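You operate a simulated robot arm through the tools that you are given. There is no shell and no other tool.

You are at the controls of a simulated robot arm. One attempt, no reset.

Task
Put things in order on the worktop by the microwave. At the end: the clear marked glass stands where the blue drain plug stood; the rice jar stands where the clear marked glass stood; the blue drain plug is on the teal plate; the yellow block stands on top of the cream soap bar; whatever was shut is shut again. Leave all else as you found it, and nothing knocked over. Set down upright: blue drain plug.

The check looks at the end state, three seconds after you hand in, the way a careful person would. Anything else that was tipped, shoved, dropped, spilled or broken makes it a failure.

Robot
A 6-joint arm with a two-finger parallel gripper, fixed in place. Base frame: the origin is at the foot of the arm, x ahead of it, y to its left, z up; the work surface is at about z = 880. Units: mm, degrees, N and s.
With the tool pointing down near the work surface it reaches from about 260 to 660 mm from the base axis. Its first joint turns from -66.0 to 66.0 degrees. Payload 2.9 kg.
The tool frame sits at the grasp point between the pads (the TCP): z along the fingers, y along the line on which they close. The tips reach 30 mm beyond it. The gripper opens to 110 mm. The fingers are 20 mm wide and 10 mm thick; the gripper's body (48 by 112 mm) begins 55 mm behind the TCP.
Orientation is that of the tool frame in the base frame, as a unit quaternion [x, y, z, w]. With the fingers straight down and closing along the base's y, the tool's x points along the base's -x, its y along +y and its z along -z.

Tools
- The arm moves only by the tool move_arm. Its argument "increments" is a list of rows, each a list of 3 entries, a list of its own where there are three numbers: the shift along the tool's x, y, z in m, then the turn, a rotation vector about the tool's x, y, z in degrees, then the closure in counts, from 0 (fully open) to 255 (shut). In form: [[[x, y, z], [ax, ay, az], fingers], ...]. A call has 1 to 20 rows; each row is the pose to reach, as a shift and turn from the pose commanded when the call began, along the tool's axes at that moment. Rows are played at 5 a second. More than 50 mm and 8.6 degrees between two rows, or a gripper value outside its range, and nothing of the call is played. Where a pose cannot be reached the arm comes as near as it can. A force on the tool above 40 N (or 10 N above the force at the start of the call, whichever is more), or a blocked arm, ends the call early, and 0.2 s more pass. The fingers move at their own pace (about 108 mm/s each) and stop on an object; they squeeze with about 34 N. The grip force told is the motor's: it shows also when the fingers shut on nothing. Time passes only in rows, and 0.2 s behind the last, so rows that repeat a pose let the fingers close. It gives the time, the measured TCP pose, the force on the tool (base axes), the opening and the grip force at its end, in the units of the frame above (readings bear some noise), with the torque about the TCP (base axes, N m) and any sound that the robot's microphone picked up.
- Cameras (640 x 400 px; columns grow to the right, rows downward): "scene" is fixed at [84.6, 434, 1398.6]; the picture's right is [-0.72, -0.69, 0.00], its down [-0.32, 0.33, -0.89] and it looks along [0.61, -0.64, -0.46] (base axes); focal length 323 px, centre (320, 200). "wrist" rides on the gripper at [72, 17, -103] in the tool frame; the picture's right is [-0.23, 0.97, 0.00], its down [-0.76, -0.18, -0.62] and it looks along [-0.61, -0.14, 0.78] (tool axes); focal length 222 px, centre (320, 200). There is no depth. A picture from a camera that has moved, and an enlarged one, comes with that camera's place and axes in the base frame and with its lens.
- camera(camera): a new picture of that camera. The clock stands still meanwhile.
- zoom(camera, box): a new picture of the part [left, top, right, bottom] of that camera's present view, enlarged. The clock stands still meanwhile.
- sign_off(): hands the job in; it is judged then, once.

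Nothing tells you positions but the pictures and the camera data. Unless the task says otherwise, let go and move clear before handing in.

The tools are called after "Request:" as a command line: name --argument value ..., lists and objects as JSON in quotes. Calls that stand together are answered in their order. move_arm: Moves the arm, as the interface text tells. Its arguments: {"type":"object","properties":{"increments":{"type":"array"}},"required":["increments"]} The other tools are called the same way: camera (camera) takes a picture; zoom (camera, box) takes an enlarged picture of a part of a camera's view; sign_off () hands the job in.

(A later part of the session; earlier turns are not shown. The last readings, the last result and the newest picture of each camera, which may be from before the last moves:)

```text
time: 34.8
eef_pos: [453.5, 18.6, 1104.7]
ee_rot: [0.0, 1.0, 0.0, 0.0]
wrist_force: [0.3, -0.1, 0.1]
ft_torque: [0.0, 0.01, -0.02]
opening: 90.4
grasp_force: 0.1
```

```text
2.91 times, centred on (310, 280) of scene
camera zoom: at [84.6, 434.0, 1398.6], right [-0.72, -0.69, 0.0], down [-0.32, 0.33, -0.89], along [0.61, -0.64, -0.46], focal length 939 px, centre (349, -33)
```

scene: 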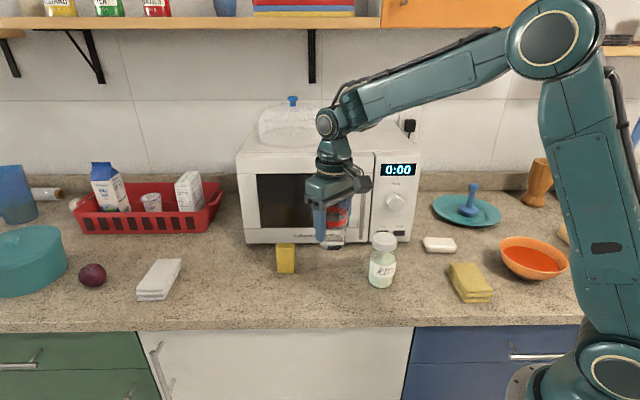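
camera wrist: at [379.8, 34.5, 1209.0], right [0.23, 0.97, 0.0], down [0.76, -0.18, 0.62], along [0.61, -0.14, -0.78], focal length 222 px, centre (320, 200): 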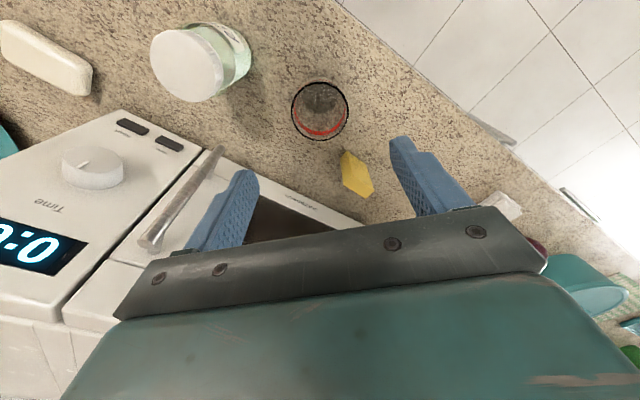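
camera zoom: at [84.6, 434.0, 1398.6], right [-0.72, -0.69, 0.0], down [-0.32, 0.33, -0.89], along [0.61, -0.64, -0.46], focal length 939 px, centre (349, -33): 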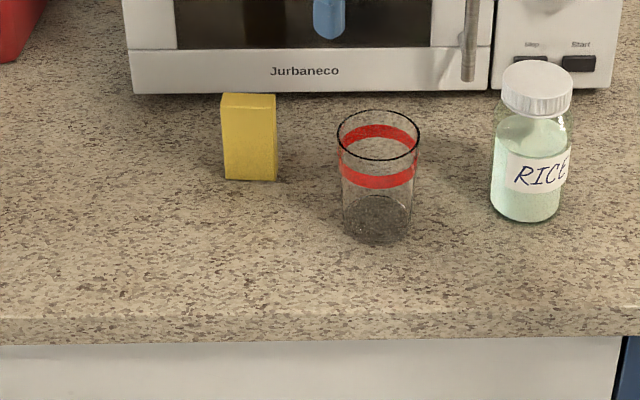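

The glass stands where the plug was. Next is the rice jar: I'll hover over it.

Request:
move_arm --increments '[[[0.024, -0.033, 0], [0, 0, 0], 20], [[0.048, -0.066, 0], [0, 0, 0], 0], [[0.072, -0.0996, 0], [0, 0, 0], 0], [[0.072, -0.0996, 0], [0, 0, 0], 0], [[0.072, -0.0996, 0], [0, 0, 0], 0]]'

Request:
camera --camera "wrist"

Request:
zoom --camera "wrist" --box '[240, 60, 400, 160]'

```text
time: 36.0
eef_pos: [380.3, -83.2, 1105.6]
ee_rot: [0.0, 1.0, 0.0, 0.0]
wrist_force: [-0.9, 0.4, 0.2]
ft_torque: [-0.01, 0.0, -0.01]
opening: 109.8
grasp_force: 0.1
```

```text
taken
camera wrist: at [307.1, -66.4, 1210.0], right [0.23, 0.97, 0.0], down [0.76, -0.18, 0.62], along [0.61, -0.14, -0.78], focal length 222 px, centre (320, 200)
```

wrist: 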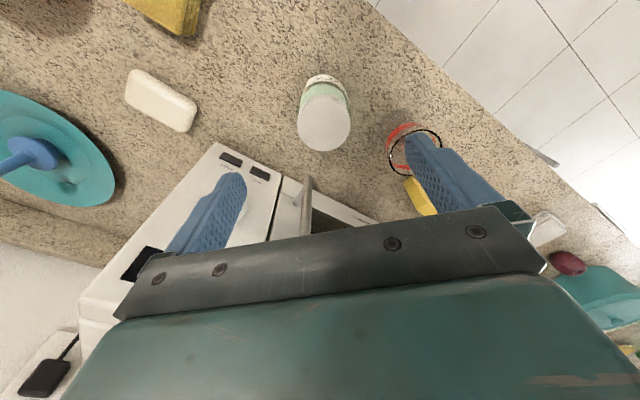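

```text
4.00 times, centred on (320, 110) of wrist
camera zoom: at [307.1, -66.4, 1210.0], right [0.23, 0.97, 0.0], down [0.76, -0.18, 0.62], along [0.61, -0.14, -0.78], focal length 888 px, centre (320, 560)
```

zoom: 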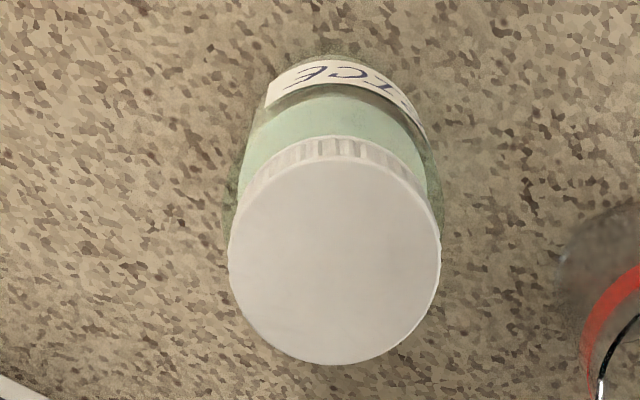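

The jar's lid centre is at (383,-80.5). I'll trim by +3 mm in x and y, then descend to TCP z≈956 (palm just above the lid).

Request:
move_arm --increments '[[[-0.0027, 0.0025, 0.03], [0, 0, 0], 15], [[-0.0027, 0.0025, 0.06], [0, 0, 0], 25], [[-0.0027, 0.0025, 0.09], [0, 0, 0], 30], [[-0.0027, 0.0025, 0.115], [0, 0, 0], 30], [[-0.0027, 0.0025, 0.115], [0, 0, 0], 30]]'

Request:
camera --camera "wrist"

Request:
zoom --camera "scene" --box '[320, 190, 440, 310]'

```text
time: 37.2
eef_pos: [384.8, -79.8, 991.6]
ee_rot: [0.0, 1.0, 0.0, 0.0]
wrist_force: [0.3, 0.5, 0.0]
ft_torque: [0.02, -0.03, -0.03]
opening: 97.1
grasp_force: 0.1
```

```text
taken
camera wrist: at [311.6, -63.3, 1095.5], right [0.23, 0.97, 0.0], down [0.76, -0.18, 0.62], along [0.61, -0.14, -0.78], focal length 222 px, centre (320, 200)
```

wrist: 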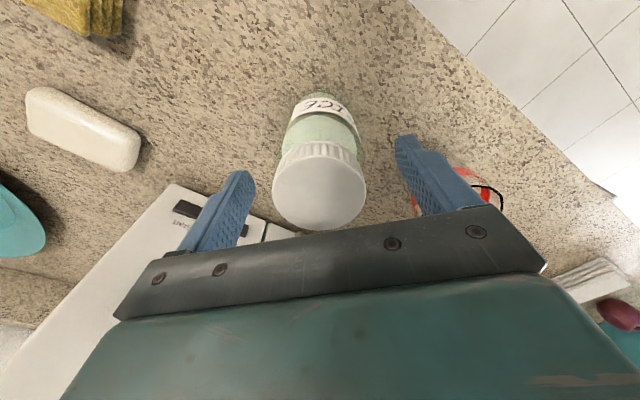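

```text
3.33 times, centred on (380, 250) of scene
camera zoom: at [84.6, 434.0, 1398.6], right [-0.72, -0.69, 0.0], down [-0.32, 0.33, -0.89], along [0.61, -0.64, -0.46], focal length 1076 px, centre (120, 33)
```

zoom: 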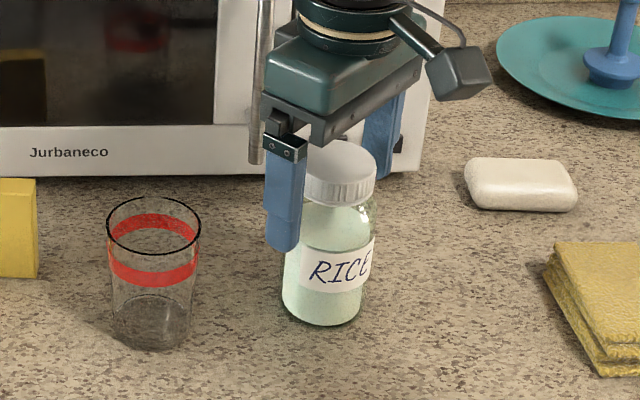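

The jar is centred between the fingers. Descending the last 35 mm and closing.

Request:
move_arm --increments '[[[0, 0, 0.015], [0, 0, 0], 30], [[0, 0, 0.028], [0, 0, 0], 30], [[0, 0, 0.036], [0, 0, 0], 30], [[0, 0, 0.036], [0, 0, 0], 30], [[0, 0, 0.036], [0, 0, 0], 80], [[0, 0, 0.036], [0, 0, 0], 110], [[0, 0, 0.036], [0, 0, 0], 140], [[0, 0, 0.036], [0, 0, 0], 200], [[0, 0, 0.036], [0, 0, 0], 255], [[0, 0, 0.036], [0, 0, 0], 255]]'

Request:
camera --camera "wrist"

Request:
zoom --camera "scene" --box '[320, 190, 440, 310]'

```text
time: 39.4
eef_pos: [382.6, -79.3, 953.1]
ee_rot: [0.0, 1.0, 0.0, 0.0]
wrist_force: [0.2, 0.2, 0.0]
ft_torque: [0.07, 0.02, 0.01]
opening: 58.8
grasp_force: 33.6
```

```text
taken
camera wrist: at [310.3, -63.7, 1057.9], right [0.23, 0.97, 0.0], down [0.76, -0.18, 0.62], along [0.61, -0.14, -0.78], focal length 222 px, centre (320, 200)
```

wrist: 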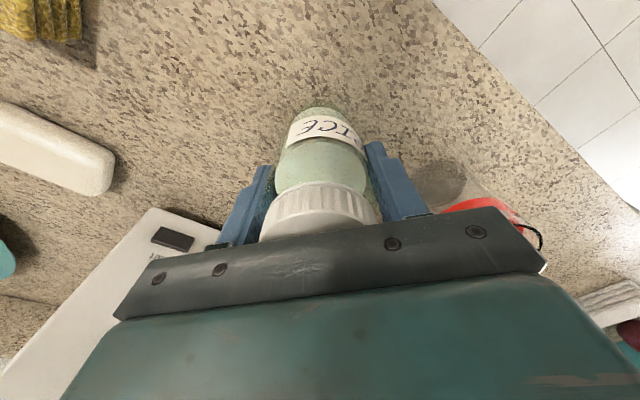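

```text
3.33 times, centred on (380, 250) of scene
camera zoom: at [84.7, 434.0, 1398.6], right [-0.72, -0.69, 0.0], down [-0.32, 0.33, -0.89], along [0.61, -0.64, -0.46], focal length 1076 px, centre (120, 33)
```

zoom: 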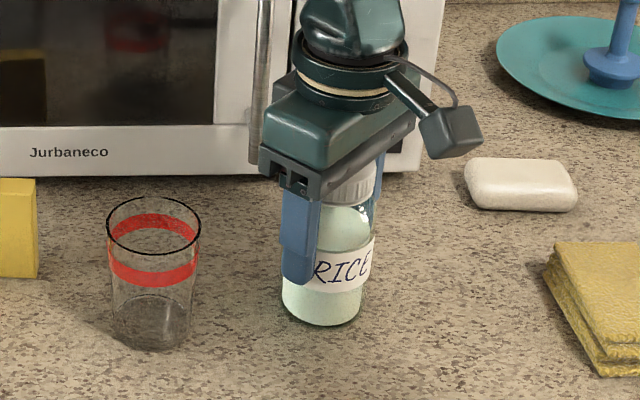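

The jar is held at 58.8 mm. I'll lift it 150 mm, well over the glass and block, and carry it to the glass's old spot at (609.5,146.5).

Request:
move_arm --increments '[[[0, 0, -0.015], [0, 0, 0], 255], [[0, 0, -0.04], [0, 0, 0], 255], [[0, 0, -0.07], [0, 0, 0], 255], [[0, 0, -0.1], [0, 0, 0], 255], [[0, 0, -0.13], [0, 0, 0], 255], [[0, 0, -0.15], [0, 0, 0], 255], [[0, 0, -0.15], [0, 0, 0], 255]]'

Request:
zoom --camera "scene" --box '[280, 140, 460, 310]'

```text
time: 41.0
eef_pos: [382.4, -79.9, 1103.7]
ee_rot: [0.001, 1.0, 0.001, 0.001]
wrist_force: [0.5, 0.3, -4.0]
ft_torque: [-0.02, 0.02, 0.03]
opening: 59.1
grasp_force: 34.0
```

```text
2.35 times, centred on (370, 225) of scene
camera zoom: at [84.7, 434.0, 1398.6], right [-0.72, -0.69, 0.0], down [-0.32, 0.33, -0.89], along [0.61, -0.64, -0.46], focal length 760 px, centre (202, 141)
```

zoom: 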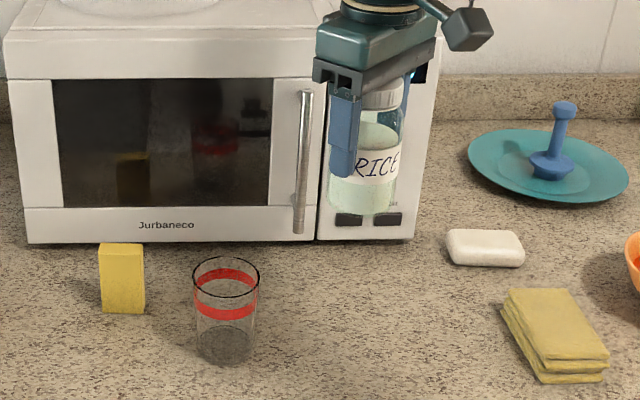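

Request:
move_arm --increments '[[[-0.02, 0.02, 0], [0, 0, 0], 255], [[-0.045, 0.045, 0], [0, 0, 0], 255], [[-0.07, 0.07, 0], [0, 0, 0], 255], [[-0.095, 0.095, 0], [0, 0, 0], 255], [[-0.12, 0.12, 0], [0, 0, 0], 255], [[-0.145, 0.145, 0], [0, 0, 0], 255], [[-0.17, 0.17, 0], [0, 0, 0], 255], [[-0.195, 0.195, 0], [0, 0, 0], 255], [[-0.215, 0.215, 0], [0, 0, 0], 255], [[-0.227, 0.2265, 0], [0, 0, 0], 255], [[-0.227, 0.2265, 0], [0, 0, 0], 255], [[-0.227, 0.2265, 0], [0, 0, 0], 255]]'

Request:
camera --camera "scene"

Request:
camera --camera "wrist"

```text
time: 43.6
eef_pos: [609.0, 149.2, 1101.5]
ee_rot: [0.0, 1.0, 0.0, 0.0]
wrist_force: [0.0, 0.3, -3.4]
ft_torque: [0.04, 0.0, 0.0]
opening: 59.1
grasp_force: 33.8
```

```text
taken
```

scene: 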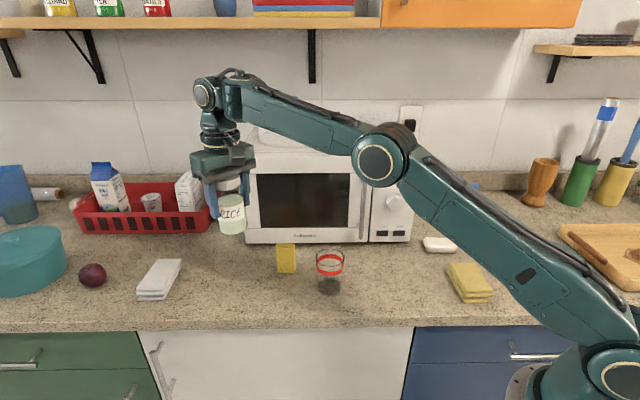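

```text
taken
camera wrist: at [535.6, 164.3, 1206.2], right [0.23, 0.97, 0.0], down [0.76, -0.18, 0.62], along [0.61, -0.14, -0.78], focal length 222 px, centre (320, 200)
```

wrist: 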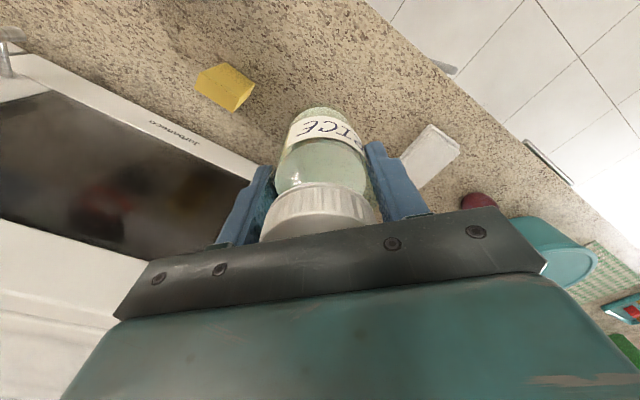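

The jar is over the glass's old spot. I'll lower it to about 5 mm above the counter.

Request:
move_arm --increments '[[[0, -0.001, 0.03], [0, 0, 0], 255], [[0, -0.002, 0.065], [0, 0, 0], 255], [[0, -0.002, 0.1], [0, 0, 0], 255], [[0, -0.002, 0.125], [0, 0, 0], 255], [[0, -0.002, 0.138], [0, 0, 0], 255], [[0, -0.002, 0.142], [0, 0, 0], 255], [[0, -0.002, 0.142], [0, 0, 0], 255]]'

Request:
zoom --camera "scene" --box '[180, 190, 320, 310]'

Request:
camera --camera "wrist"

```text
time: 45.2
eef_pos: [608.8, 145.9, 959.8]
ee_rot: [0.001, 1.0, 0.0, 0.0]
wrist_force: [0.2, -0.6, -3.1]
ft_torque: [0.0, -0.02, 0.02]
opening: 59.0
grasp_force: 33.9
```

```text
3.33 times, centred on (250, 250) of scene
camera zoom: at [84.7, 434.0, 1398.6], right [-0.72, -0.69, 0.0], down [-0.32, 0.33, -0.89], along [0.61, -0.64, -0.46], focal length 1076 px, centre (553, 33)
```

zoom: 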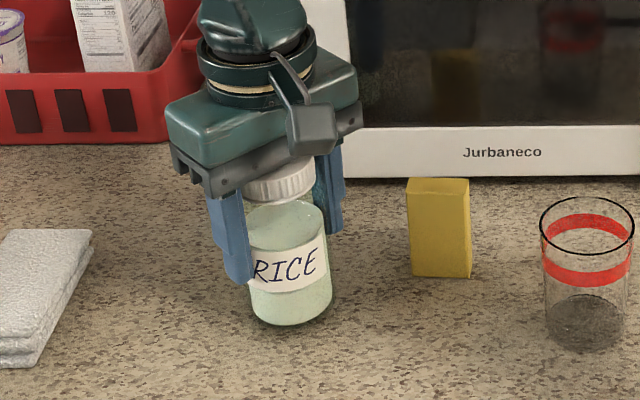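

```text
taken
camera wrist: at [535.5, 162.5, 1064.1], right [0.23, 0.97, 0.0], down [0.76, -0.18, 0.62], along [0.61, -0.14, -0.78], focal length 222 px, centre (320, 200)
```

wrist: 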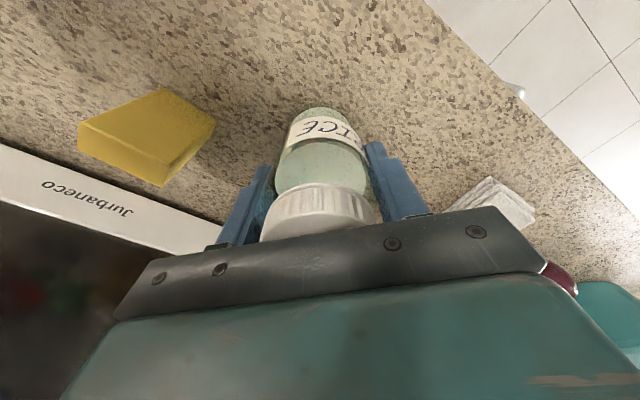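

Position is (608.8,145.9), right at the old glass spot. I'll creep down to contact.

Request:
move_arm --increments '[[[0, 0, 0.0015], [0, 0, 0], 255], [[0, 0, 0.003], [0, 0, 0], 255], [[0, 0, 0.004], [0, 0, 0], 255], [[0, 0, 0.004], [0, 0, 0], 255]]'

```text
time: 46.2
eef_pos: [609.4, 145.9, 956.2]
ee_rot: [0.001, 1.0, 0.0, 0.0]
wrist_force: [0.4, 0.4, -3.6]
ft_torque: [0.02, 0.04, 0.01]
opening: 59.2
grasp_force: 34.2
```

Request:
move_arm --increments '[[[0, 0, 0.001], [0, 0, 0], 255], [[0, 0, 0.002], [0, 0, 0], 255], [[0, 0, 0.002], [0, 0, 0], 255]]'

```text
time: 47.0
eef_pos: [610.2, 144.1, 953.5]
ee_rot: [0.0, 1.0, 0.0, 0.0]
wrist_force: [-0.4, 0.0, -3.1]
ft_torque: [-0.02, -0.01, -0.04]
opening: 59.3
grasp_force: 34.6
```

Request:
move_arm --increments '[[[0, 0.001, 0.001], [0, 0, 0], 255], [[0, 0.001, 0.002], [0, 0, 0], 255], [[0, 0.001, 0.002], [0, 0, 0], 255]]'

Request:
zoom --camera "scene" --box '[180, 190, 320, 310]'

```text
time: 47.8
eef_pos: [610.1, 147.9, 952.3]
ee_rot: [0.0, 1.0, 0.0, 0.001]
wrist_force: [0.4, -1.6, 1.1]
ft_torque: [-0.11, 0.04, 0.05]
opening: 59.3
grasp_force: 34.5
```

```text
3.33 times, centred on (250, 250) of scene
camera zoom: at [84.6, 433.9, 1398.7], right [-0.72, -0.69, 0.0], down [-0.32, 0.33, -0.89], along [0.61, -0.64, -0.46], focal length 1076 px, centre (553, 33)
```

zoom: 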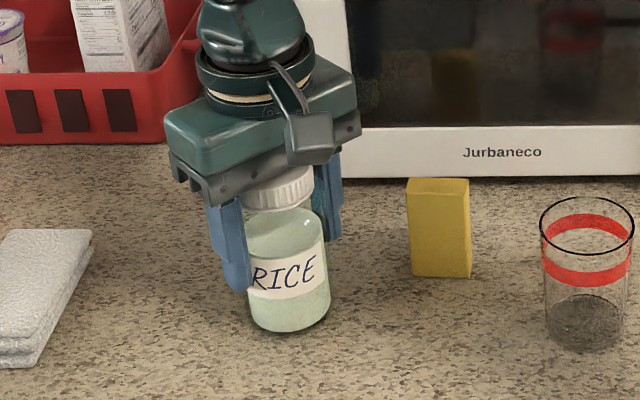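

Force changed by ~4.5 N, so it's just touching. One more millimetre, then I'll release and rise.

Request:
move_arm --increments '[[[0, 0, 0.0007], [0, 0, 0], 255], [[0, 0, 0.0007], [0, 0, 0], 255], [[0, 0, 0.0], [0, 0, 0], 115], [[0, 0, 0.0], [0, 0, 0], 90], [[0, 0, 0.0], [0, 0, 0], 50], [[0, 0, 0.0], [0, 0, 0], 50], [[0, 0, -0.015], [0, 0, 0], 50], [[0, 0, -0.045], [0, 0, 0], 50], [[0, 0, -0.08], [0, 0, 0], 50], [[0, 0, -0.115], [0, 0, 0], 50], [[0, 0, -0.145], [0, 0, 0], 50], [[0, 0, -0.145], [0, 0, 0], 50]]'

Request:
camera --camera "wrist"

Request:
zoom --camera "scene" --box '[200, 220, 420, 340]'

```text
time: 50.4
eef_pos: [608.9, 145.1, 1097.6]
ee_rot: [0.0, 1.0, 0.001, 0.0]
wrist_force: [0.4, 0.4, -0.1]
ft_torque: [-0.02, -0.01, 0.02]
opening: 88.3
grasp_force: 0.2
```

```text
taken
camera wrist: at [536.2, 162.2, 1203.1], right [0.23, 0.97, 0.0], down [0.76, -0.18, 0.62], along [0.61, -0.14, -0.78], focal length 222 px, centre (320, 200)
```

wrist: 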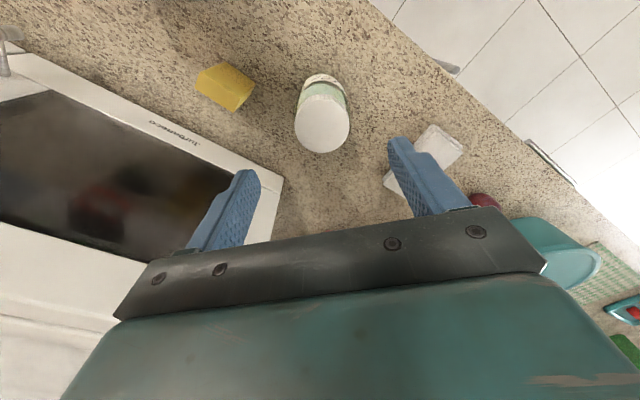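

```text
2.91 times, centred on (310, 280) of scene
camera zoom: at [84.6, 434.0, 1398.6], right [-0.72, -0.69, 0.0], down [-0.32, 0.33, -0.89], along [0.61, -0.64, -0.46], focal length 939 px, centre (349, -33)
```

zoom: 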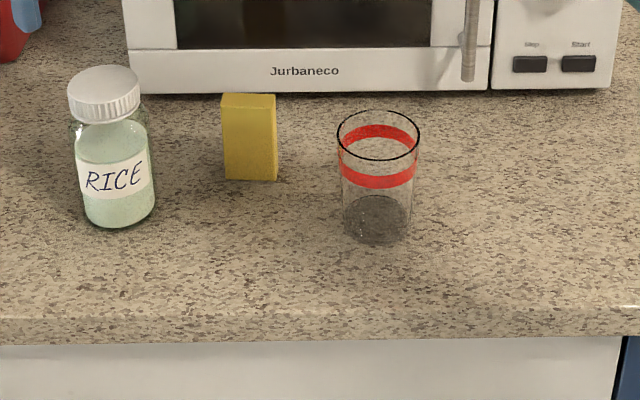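

The jar stands where the glass was, and all other objects are undisturbed. Now the block: I'll rotate the tool 42° so the fingers close across its thin side, and hover over (569,46).

Request:
move_arm --increments '[[[0.007, -0.0165, 0], [0, 0, -7], 50], [[0.0135, -0.033, 0], [0, 0, -14], 50], [[0.02, -0.0495, 0], [0, 0, -21], 70], [[0.027, -0.066, 0], [0, 0, -28], 80], [[0.0335, -0.0825, 0], [0, 0, -35], 80], [[0.04, -0.099, 0], [0, 0, -42], 80], [[0.04, -0.099, 0], [0, 0, -42], 80], [[0.04, -0.099, 0], [0, 0, -42], 80]]'

Request:
camera --camera "wrist"

Request:
zoom --camera "wrist" --box '[240, 60, 400, 160]'

Request:
camera --camera "scene"

```text
time: 52.2
eef_pos: [567.3, 44.3, 1096.9]
ee_rot: [-0.358, 0.934, 0.001, 0.0]
wrist_force: [-0.4, -0.4, -0.2]
ft_torque: [0.0, -0.01, 0.0]
opening: 75.4
grasp_force: 0.0
```

```text
taken
camera wrist: at [503.0, 9.5, 1202.0], right [-0.48, 0.88, 0.0], down [0.68, 0.38, 0.62], along [0.55, 0.3, -0.78], focal length 222 px, centre (320, 200)
```

wrist: 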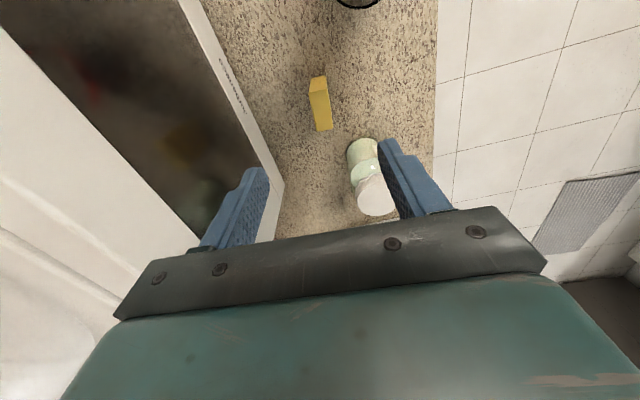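

```text
4.00 times, centred on (320, 110) of wrist
camera zoom: at [503.0, 9.5, 1202.0], right [-0.48, 0.88, 0.0], down [0.68, 0.38, 0.62], along [0.55, 0.3, -0.78], focal length 888 px, centre (320, 560)
```

zoom: 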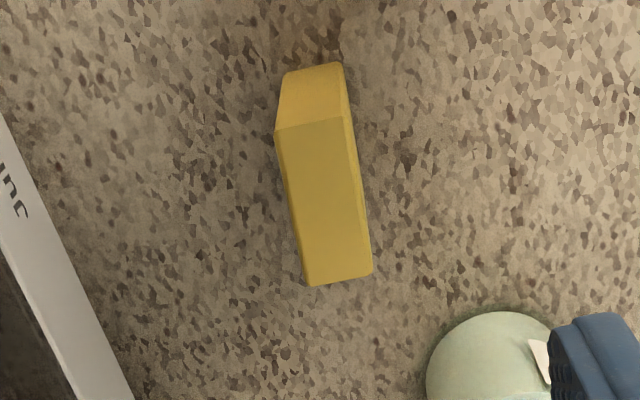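

```text
taken
```

scene: 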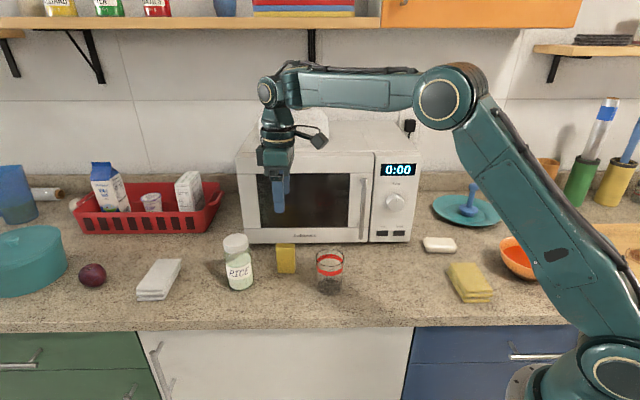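

The block's top centre is (568.6,47.5) with its long axis at 41°, which matches the tool yaw. I'll trim by 3 mm and descend to TCP z≈985 first for a check.

Request:
move_arm --increments '[[[-0.0015, 0.0007, 0.03], [0, 0, 0], 90], [[-0.003, 0.0014, 0.06], [0, 0, 0], 116], [[-0.003, 0.0014, 0.09], [0, 0, 0], 116], [[-0.003, 0.0014, 0.105], [0, 0, 0], 116], [[-0.003, 0.0014, 0.105], [0, 0, 0], 116]]'

Request:
camera --camera "wrist"

Request:
zoom --camera "scene" --box '[210, 160, 370, 310]'

```text
time: 53.4
eef_pos: [570.0, 51.7, 991.4]
ee_rot: [-0.358, 0.934, 0.0, -0.001]
wrist_force: [1.0, 0.5, 0.2]
ft_torque: [0.01, 0.06, 0.0]
opening: 59.9
grasp_force: 0.1
```

```text
taken
camera wrist: at [504.5, 14.6, 1096.6], right [-0.48, 0.88, 0.0], down [0.68, 0.38, 0.62], along [0.55, 0.3, -0.78], focal length 222 px, centre (320, 200)
```

wrist: 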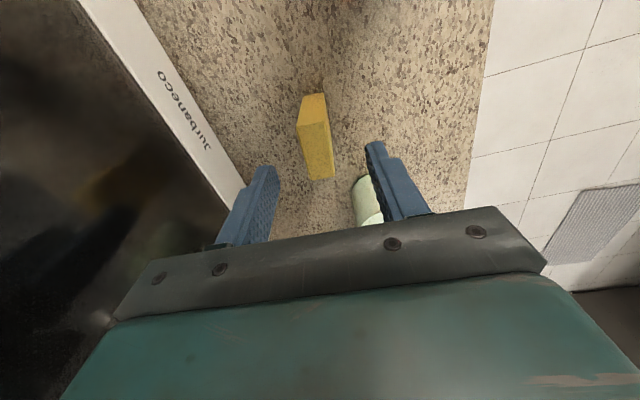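

```text
2.67 times, centred on (290, 235) of scene
camera zoom: at [84.6, 434.0, 1398.6], right [-0.72, -0.69, 0.0], down [-0.32, 0.33, -0.89], along [0.61, -0.64, -0.46], focal length 861 px, centre (400, 107)
```

zoom: 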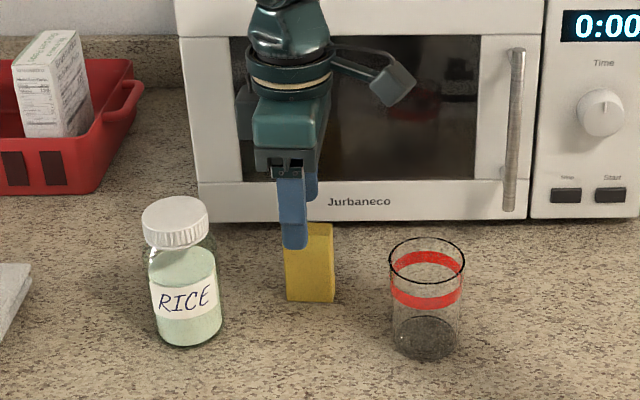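

Request:
zoom --camera "wrist" --box '[240, 80, 400, 200]'

```text
3.33 times, centred on (320, 140) of wrist
camera zoom: at [504.5, 14.6, 1096.6], right [-0.48, 0.88, 0.0], down [0.68, 0.38, 0.62], along [0.55, 0.3, -0.78], focal length 740 px, centre (320, 400)
```

zoom: 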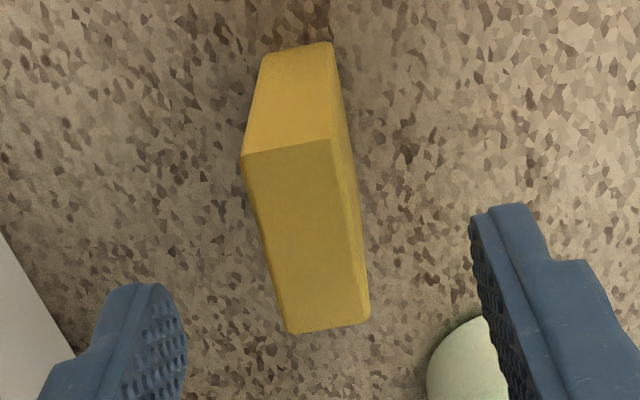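

The block centre confirms at (569,47.5) and the TCP reads ~(569.7,51). I'll trim, descend to z≈925 and close on the block.

Request:
move_arm --increments '[[[0.0029, -0.002, 0.0], [0, 0, 0], 116], [[0.0029, -0.002, 0.0], [0, 0, 0], 116], [[0.0029, -0.002, 0.025], [0, 0, 0], 116], [[0.0029, -0.002, 0.05], [0, 0, 0], 116], [[0.0029, -0.002, 0.065], [0, 0, 0], 116], [[0.0029, -0.002, 0.065], [0, 0, 0], 116], [[0.0029, -0.002, 0.065], [0, 0, 0], 116]]'

Request:
camera --camera "wrist"

Request:
zoom --camera "scene" --box '[210, 160, 370, 310]'

```text
time: 55.0
eef_pos: [573.2, 46.0, 928.3]
ee_rot: [-0.358, 0.934, 0.0, 0.0]
wrist_force: [-0.3, -0.2, 0.4]
ft_torque: [0.0, -0.01, 0.01]
opening: 60.0
grasp_force: 0.0
```

```text
taken
camera wrist: at [507.3, 9.6, 1033.4], right [-0.48, 0.88, 0.0], down [0.68, 0.38, 0.62], along [0.55, 0.3, -0.78], focal length 222 px, centre (320, 200)
```

wrist: 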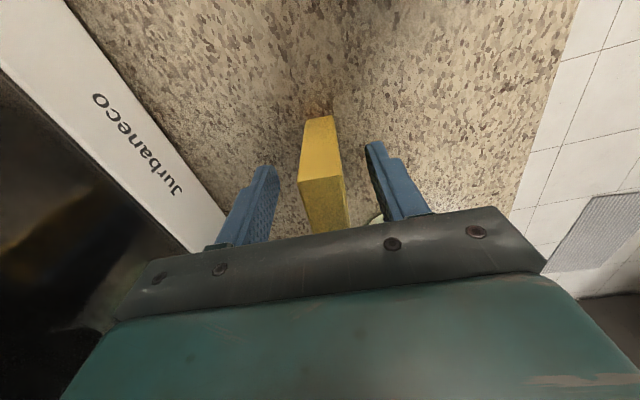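

```text
2.67 times, centred on (290, 235) of scene
camera zoom: at [84.6, 434.0, 1398.6], right [-0.72, -0.69, 0.0], down [-0.32, 0.33, -0.89], along [0.61, -0.64, -0.46], focal length 861 px, centre (400, 107)
```

zoom: 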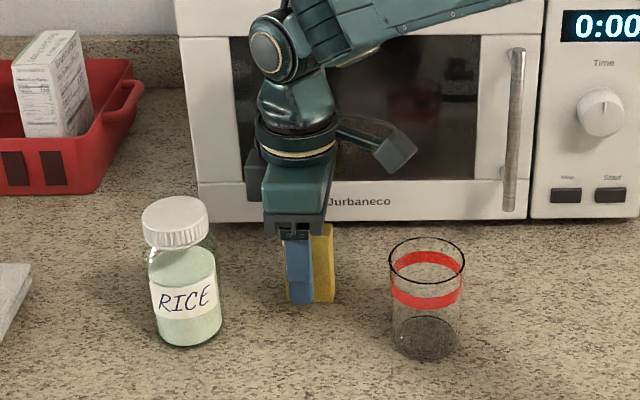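

The TCP is about 3 mm off-centre across the block's thickness. I'll trim before closing so the block isn't pushed.

Request:
move_arm --increments '[[[0.001, 0.003, 0.002], [0, 0, 0], 116], [[0.001, 0.003, 0.003], [0, 0, 0], 116], [[0.001, 0.003, 0.003], [0, 0, 0], 116]]'

Request:
zoom --camera "wrist" --box '[200, 90, 440, 260]'

```text
time: 55.8
eef_pos: [569.0, 48.4, 925.9]
ee_rot: [-0.358, 0.934, -0.001, 0.0]
wrist_force: [-0.1, 0.4, 0.2]
ft_torque: [0.02, -0.03, 0.0]
opening: 59.9
grasp_force: 0.1
```

```text
2.35 times, centred on (320, 175) of wrist
camera zoom: at [502.5, 11.5, 1030.6], right [-0.48, 0.88, 0.0], down [0.68, 0.38, 0.62], along [0.55, 0.3, -0.78], focal length 523 px, centre (320, 259)
```

zoom: 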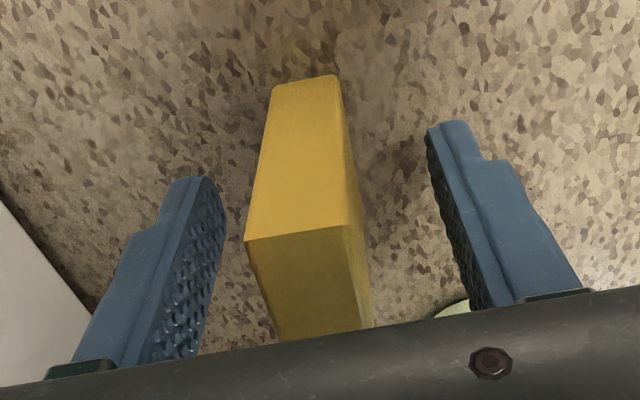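

Now centred at (569,48). Closing gently on the block.

Request:
move_arm --increments '[[[0, 0, 0], [0, 0, 0], 150], [[0, 0, 0], [0, 0, 0], 180], [[0, 0, 0], [0, 0, 0], 200], [[0, 0, 0], [0, 0, 0], 215], [[0, 0, 0], [0, 0, 0], 235], [[0, 0, 0], [0, 0, 0], 255], [[0, 0, 0], [0, 0, 0], 255]]'

Request:
zoom --camera "wrist" --box '[200, 90, 440, 260]'

Request:
zoom --camera "scene" --box '[210, 160, 370, 310]'

```text
time: 57.4
eef_pos: [567.3, 48.4, 925.6]
ee_rot: [-0.359, 0.934, 0.0, -0.001]
wrist_force: [-0.6, -0.3, 0.5]
ft_torque: [0.02, -0.01, -0.02]
opening: 19.1
grasp_force: 33.2
```

```text
2.35 times, centred on (320, 175) of wrist
camera zoom: at [502.6, 11.4, 1030.6], right [-0.48, 0.88, 0.0], down [0.68, 0.38, 0.62], along [0.55, 0.3, -0.78], focal length 523 px, centre (320, 259)
```

zoom: 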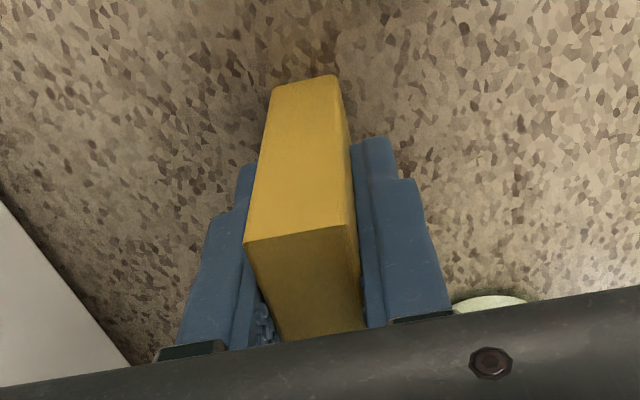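

```text
2.67 times, centred on (290, 235) of scene
camera zoom: at [84.6, 434.0, 1398.6], right [-0.72, -0.69, 0.0], down [-0.32, 0.33, -0.89], along [0.61, -0.64, -0.46], focal length 861 px, centre (400, 107)
```

zoom: 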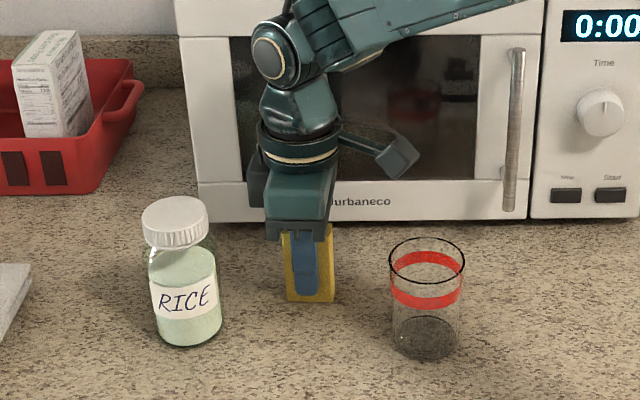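

The block is held (19.1 mm thick). I'll lift it and carry it via a detour in front of the microwave handle to a waypoint near the soap.

Request:
move_arm --increments '[[[0, 0, -0.02], [0, 0, 0], 255], [[0, 0, -0.055], [0, 0, 0], 255], [[0, 0, -0.09], [0, 0, 0], 255], [[0, 0, -0.125], [0, 0, 0], 255], [[0, 0, -0.15], [0, 0, 0], 255], [[0.0324, 0.0082, -0.15], [0, 0, 0], 255], [[0.0649, 0.0164, -0.15], [0, 0, 0], 255], [[0.0973, 0.0247, -0.15], [0, 0, 0], 255], [[0.1298, 0.0329, -0.15], [0, 0, 0], 255], [[0.1622, 0.0411, -0.15], [0, 0, 0], 255], [[0.1983, 0.0309, -0.15], [0, 0, 0], 255], [[0.2343, 0.0208, -0.15], [0, 0, 0], 255], [[0.2704, 0.0106, -0.15], [0, 0, 0], 255], [[0.3064, 0.0004, -0.15], [0, 0, 0], 255], [[0.3425, -0.0098, -0.15], [0, 0, 0], 255], [[0.3785, -0.0199, -0.15], [0, 0, 0], 255], [[0.3785, -0.0199, -0.15], [0, 0, 0], 255], [[0.3785, -0.0199, -0.15], [0, 0, 0], 255]]'

Request:
camera --camera "wrist"

Request:
camera --camera "scene"

```text
time: 61.2
eef_pos: [302.2, -224.0, 1077.5]
ee_rot: [-0.359, 0.933, 0.0, -0.001]
wrist_force: [0.2, -0.6, -1.0]
ft_torque: [0.02, -0.03, -0.05]
opening: 19.1
grasp_force: 34.2
```

```text
taken
camera wrist: at [236.5, -260.2, 1182.0], right [-0.48, 0.88, 0.0], down [0.68, 0.38, 0.62], along [0.55, 0.3, -0.78], focal length 222 px, centre (320, 200)
```

wrist: 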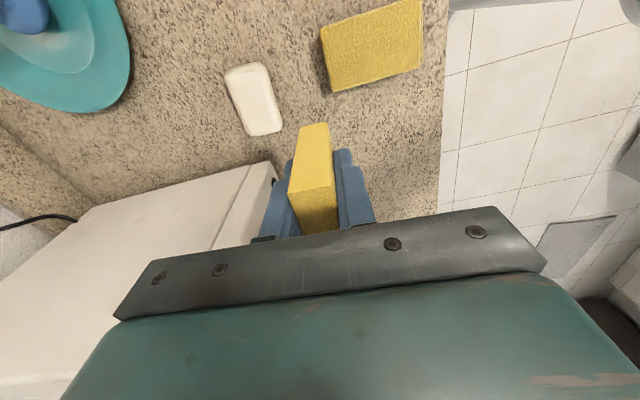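

```text
taken
```

scene: 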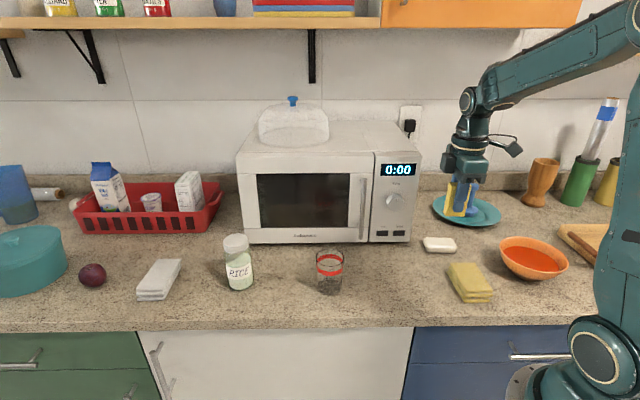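

The block hangs straight. I'll zoom on the soap from here to fix its centre.

Request:
zoom --camera "wrist" --box '[190, 40, 320, 150]'

Request:
zoom --camera "scene" --box '[400, 215, 480, 275]'

```text
3.64 times, centred on (255, 95) of wrist
camera zoom: at [236.5, -260.2, 1182.0], right [-0.48, 0.88, 0.0], down [0.68, 0.38, 0.62], along [0.55, 0.3, -0.78], focal length 808 px, centre (556, 582)
```

zoom: 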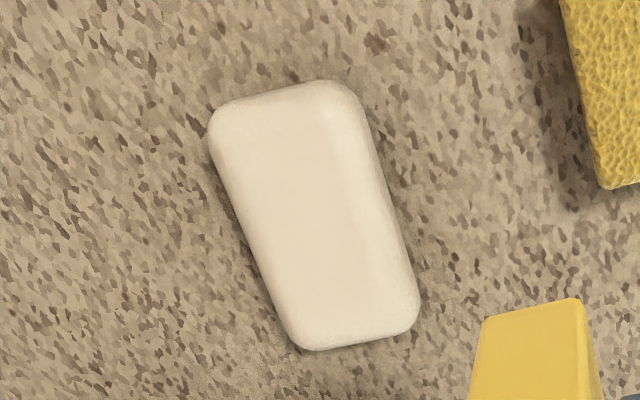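

```text
6.67 times, centred on (440, 245) of scene
camera zoom: at [84.6, 434.0, 1398.6], right [-0.72, -0.69, 0.0], down [-0.32, 0.33, -0.89], along [0.61, -0.64, -0.46], focal length 2153 px, centre (-480, -100)
```

zoom: 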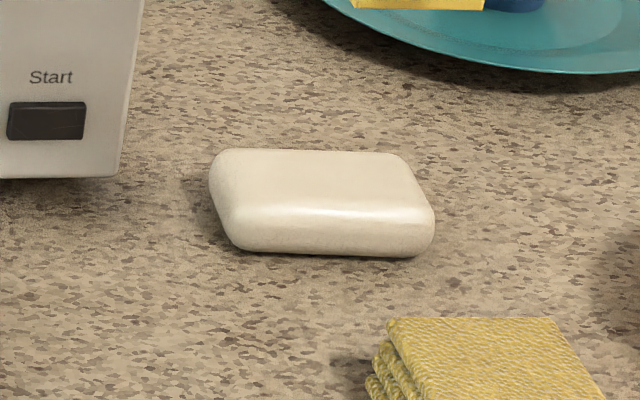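

The soap's centre is at about (341,-293) with its axis ~39° and its top near z≈904. I'll move above it and lower to about 30 mm over the soap to check alignment.

Request:
move_arm --increments '[[[0.0057, -0.0258, 0], [0, 0, 0], 255], [[0.0115, -0.0516, 0], [0, 0, 0], 255], [[0.0172, -0.0774, 0], [0, 0, 0], 255], [[0.0172, -0.0774, 0.03], [0, 0, 0], 255], [[0.0172, -0.0774, 0.06], [0, 0, 0], 255], [[0.0172, -0.0774, 0.09], [0, 0, 0], 255], [[0.0172, -0.0774, 0.09], [0, 0, 0], 255], [[0.0172, -0.0774, 0.09], [0, 0, 0], 255]]'

Request:
camera --camera "wrist"

Request:
zoom --camera "scene" --box '[370, 150, 510, 275]'

```text
time: 63.0
eef_pos: [341.6, -290.1, 984.3]
ee_rot: [-0.359, 0.933, 0.0, 0.0]
wrist_force: [0.1, -0.3, -0.6]
ft_torque: [0.02, 0.01, -0.02]
opening: 19.1
grasp_force: 33.9
```

```text
taken
camera wrist: at [274.6, -327.4, 1090.0], right [-0.48, 0.88, 0.0], down [0.68, 0.38, 0.62], along [0.55, 0.3, -0.78], focal length 222 px, centre (320, 200)
```

wrist: 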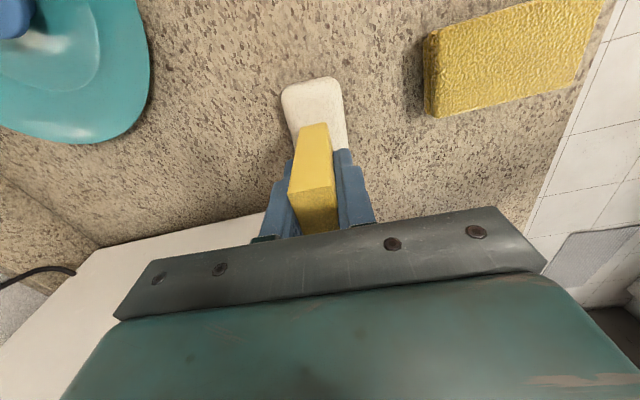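

```text
3.20 times, centred on (440, 212) of scene
camera zoom: at [84.6, 434.0, 1398.6], right [-0.72, -0.69, 0.0], down [-0.32, 0.33, -0.89], along [0.61, -0.64, -0.46], focal length 1033 px, centre (-64, 160)
```

zoom: 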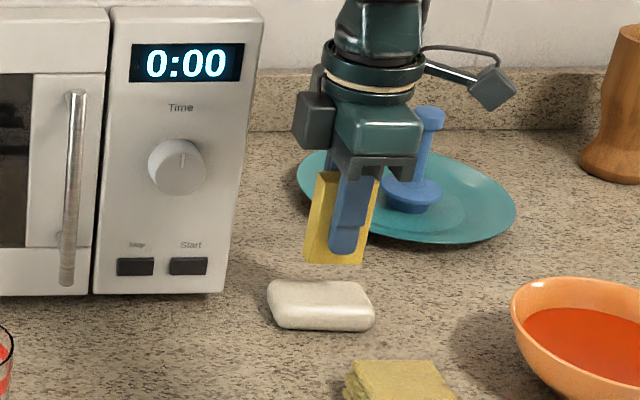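

Request:
zoom --camera "wrist" --box '[250, 60, 380, 170]'

Request:
zoom --camera "scene" --box '[420, 195, 480, 260]'

```text
3.64 times, centred on (315, 115) of wrist
camera zoom: at [274.6, -327.4, 1090.0], right [-0.48, 0.88, 0.0], down [0.68, 0.38, 0.62], along [0.55, 0.3, -0.78], focal length 808 px, centre (338, 509)
```

zoom: 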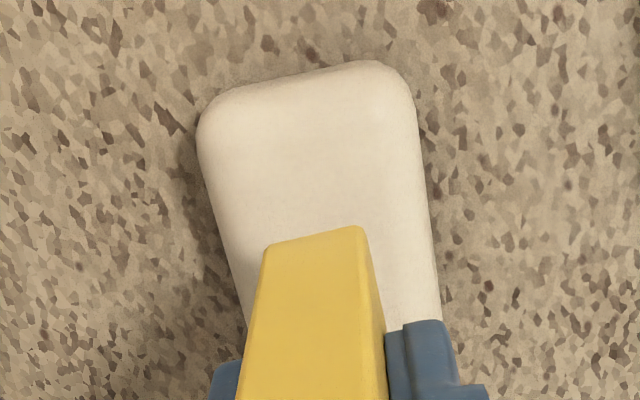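

```text
6.15 times, centred on (450, 228) of scene
camera zoom: at [84.6, 434.0, 1398.6], right [-0.72, -0.69, 0.0], down [-0.32, 0.33, -0.89], along [0.61, -0.64, -0.46], focal length 1987 px, centre (-480, 31)
```

zoom: 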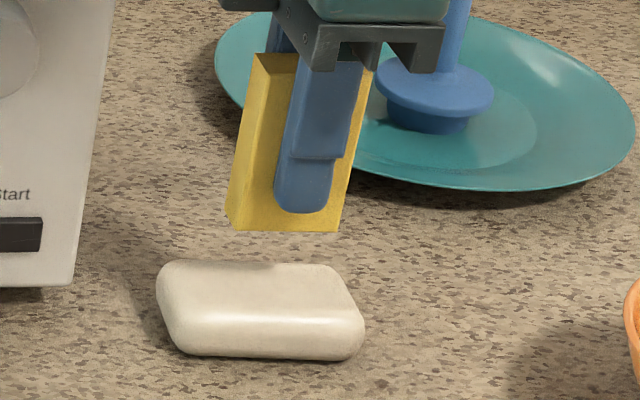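

The block sits squarely over the soap's middle. I'll lower to ~8 mm above the expected contact, then creep down.

Request:
move_arm --increments '[[[0, 0, 0.01], [0, 0, 0], 255], [[0, 0, 0.018], [0, 0, 0], 255], [[0, 0, 0.024], [0, 0, 0], 255], [[0, 0, 0.024], [0, 0, 0], 255], [[0, 0, 0.024], [0, 0, 0], 255]]'

Request:
zoom --camera "scene" --box '[410, 195, 480, 260]'

Request:
zoom --camera "wrist" --box '[250, 60, 380, 170]'

```text
time: 64.2
eef_pos: [339.9, -289.0, 960.5]
ee_rot: [-0.359, 0.933, 0.0, 0.0]
wrist_force: [0.2, 0.3, 0.0]
ft_torque: [0.02, -0.02, -0.01]
opening: 19.3
grasp_force: 34.1
```

```text
6.15 times, centred on (445, 228) of scene
camera zoom: at [84.6, 434.0, 1398.6], right [-0.72, -0.69, 0.0], down [-0.32, 0.33, -0.89], along [0.61, -0.64, -0.46], focal length 1987 px, centre (-449, 31)
```

zoom: 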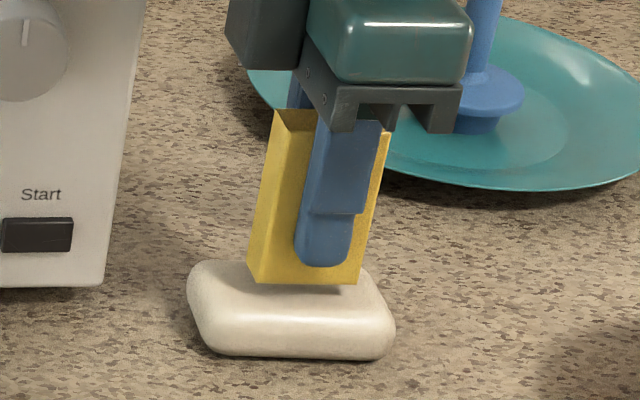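

```text
3.64 times, centred on (315, 115) of wrist
camera zoom: at [273.6, -325.7, 1065.0], right [-0.48, 0.88, 0.0], down [0.68, 0.38, 0.62], along [0.55, 0.3, -0.78], focal length 808 px, centre (338, 509)
```

zoom: 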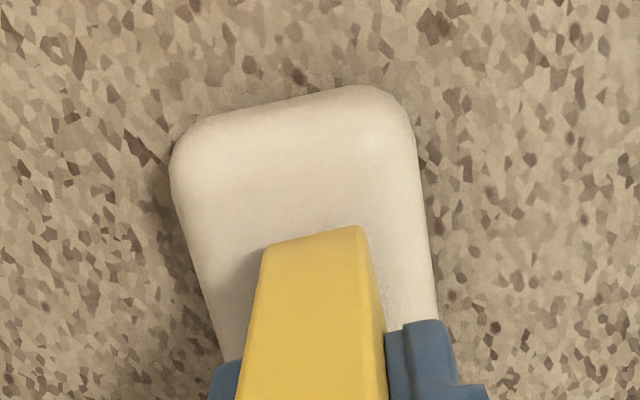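

Request:
move_arm --increments '[[[0.0005, -0.001, 0.002], [0, 0, 0], 255], [[0.0005, -0.002, 0.004], [0, 0, 0], 255], [[0.0005, -0.002, 0.006], [0, 0, 0], 255], [[0.0005, -0.002, 0.006], [0, 0, 0], 255]]'

Request:
zoom --camera "scene" --box '[410, 195, 480, 260]'

```text
time: 65.2
eef_pos: [340.0, -290.2, 955.4]
ee_rot: [-0.358, 0.934, 0.001, 0.0]
wrist_force: [0.5, 0.2, 0.6]
ft_torque: [0.01, 0.01, 0.01]
opening: 19.3
grasp_force: 33.9
```

```text
6.15 times, centred on (445, 228) of scene
camera zoom: at [84.6, 434.0, 1398.6], right [-0.72, -0.69, 0.0], down [-0.32, 0.33, -0.89], along [0.61, -0.64, -0.46], focal length 1987 px, centre (-449, 31)
```

zoom: 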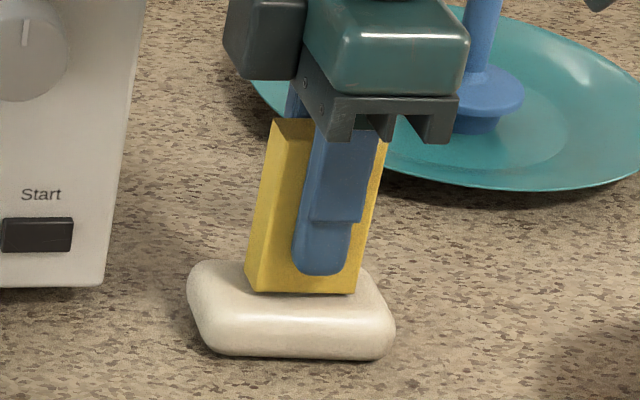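

Request:
move_arm --increments '[[[0, 0, 0.001], [0, 0, 0], 255], [[0, 0, 0.002], [0, 0, 0], 255], [[0, 0, 0.002], [0, 0, 0], 255]]'

```text
time: 66.0
eef_pos: [340.5, -290.6, 952.3]
ee_rot: [-0.358, 0.934, 0.0, -0.001]
wrist_force: [0.6, 0.4, 0.0]
ft_torque: [0.0, -0.01, -0.01]
opening: 19.4
grasp_force: 34.0
```

Request:
move_arm --increments '[[[0, 0, 0.001], [0, 0, 0], 255], [[0, 0, 0.002], [0, 0, 0], 255], [[0, 0, 0.002], [0, 0, 0], 255]]'

Request:
zoom --camera "scene" --box '[410, 195, 480, 260]'

```text
time: 66.8
eef_pos: [340.7, -291.5, 951.3]
ee_rot: [-0.359, 0.933, -0.002, 0.001]
wrist_force: [-1.2, 1.8, 19.0]
ft_torque: [0.05, 0.05, 0.01]
opening: 19.3
grasp_force: 34.0
```

```text
6.15 times, centred on (445, 228) of scene
camera zoom: at [84.4, 434.2, 1398.6], right [-0.72, -0.69, 0.0], down [-0.32, 0.33, -0.89], along [0.61, -0.64, -0.46], focal length 1987 px, centre (-449, 31)
```

zoom: 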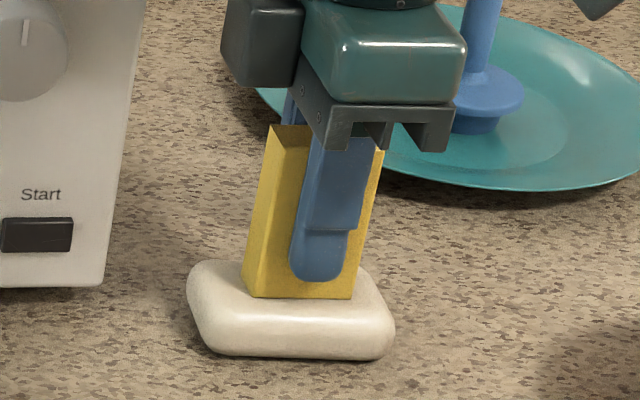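

Contact is firm (19 N) and the block is centred on the soap. I'll ease off, open slowly and evenly, then rise straight up.

Request:
move_arm --increments '[[[0, 0, -0.001], [0, 0, 0], 255], [[0, 0, -0.001], [0, 0, 0], 215], [[0, 0, -0.001], [0, 0, 0], 203], [[0, 0, -0.001], [0, 0, 0], 190], [[0, 0, -0.001], [0, 0, 0], 170], [[0, 0, -0.001], [0, 0, 0], 140], [[0, 0, -0.001], [0, 0, 0], 120], [[0, 0, -0.001], [0, 0, 0], 120]]'

Request:
zoom --camera "scene" --box '[410, 195, 480, 260]'

Request:
zoom --camera "wrist" --box '[200, 60, 440, 260]'

```text
time: 68.6
eef_pos: [340.8, -290.2, 951.5]
ee_rot: [-0.359, 0.933, 0.0, 0.0]
wrist_force: [0.3, 0.2, -0.4]
ft_torque: [-0.02, -0.01, 0.02]
opening: 58.3
grasp_force: 0.0
```

```text
6.15 times, centred on (445, 228) of scene
camera zoom: at [84.6, 434.0, 1398.6], right [-0.72, -0.69, 0.0], down [-0.32, 0.33, -0.89], along [0.61, -0.64, -0.46], focal length 1987 px, centre (-449, 31)
```

zoom: 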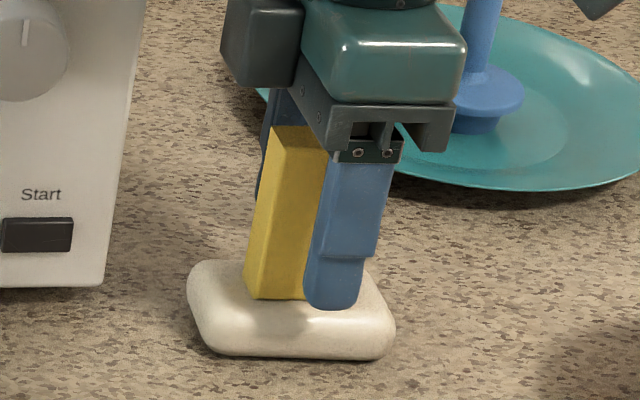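

```text
2.00 times, centred on (320, 160) of wrist
camera zoom: at [274.6, -326.6, 1056.2], right [-0.48, 0.88, 0.0], down [0.68, 0.38, 0.62], along [0.55, 0.3, -0.78], focal length 444 px, centre (320, 280)
```

zoom: 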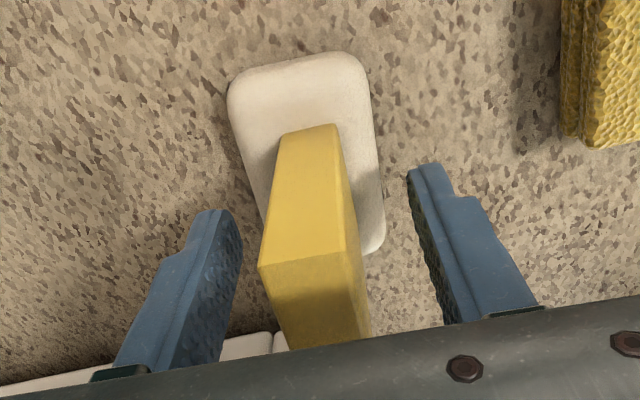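

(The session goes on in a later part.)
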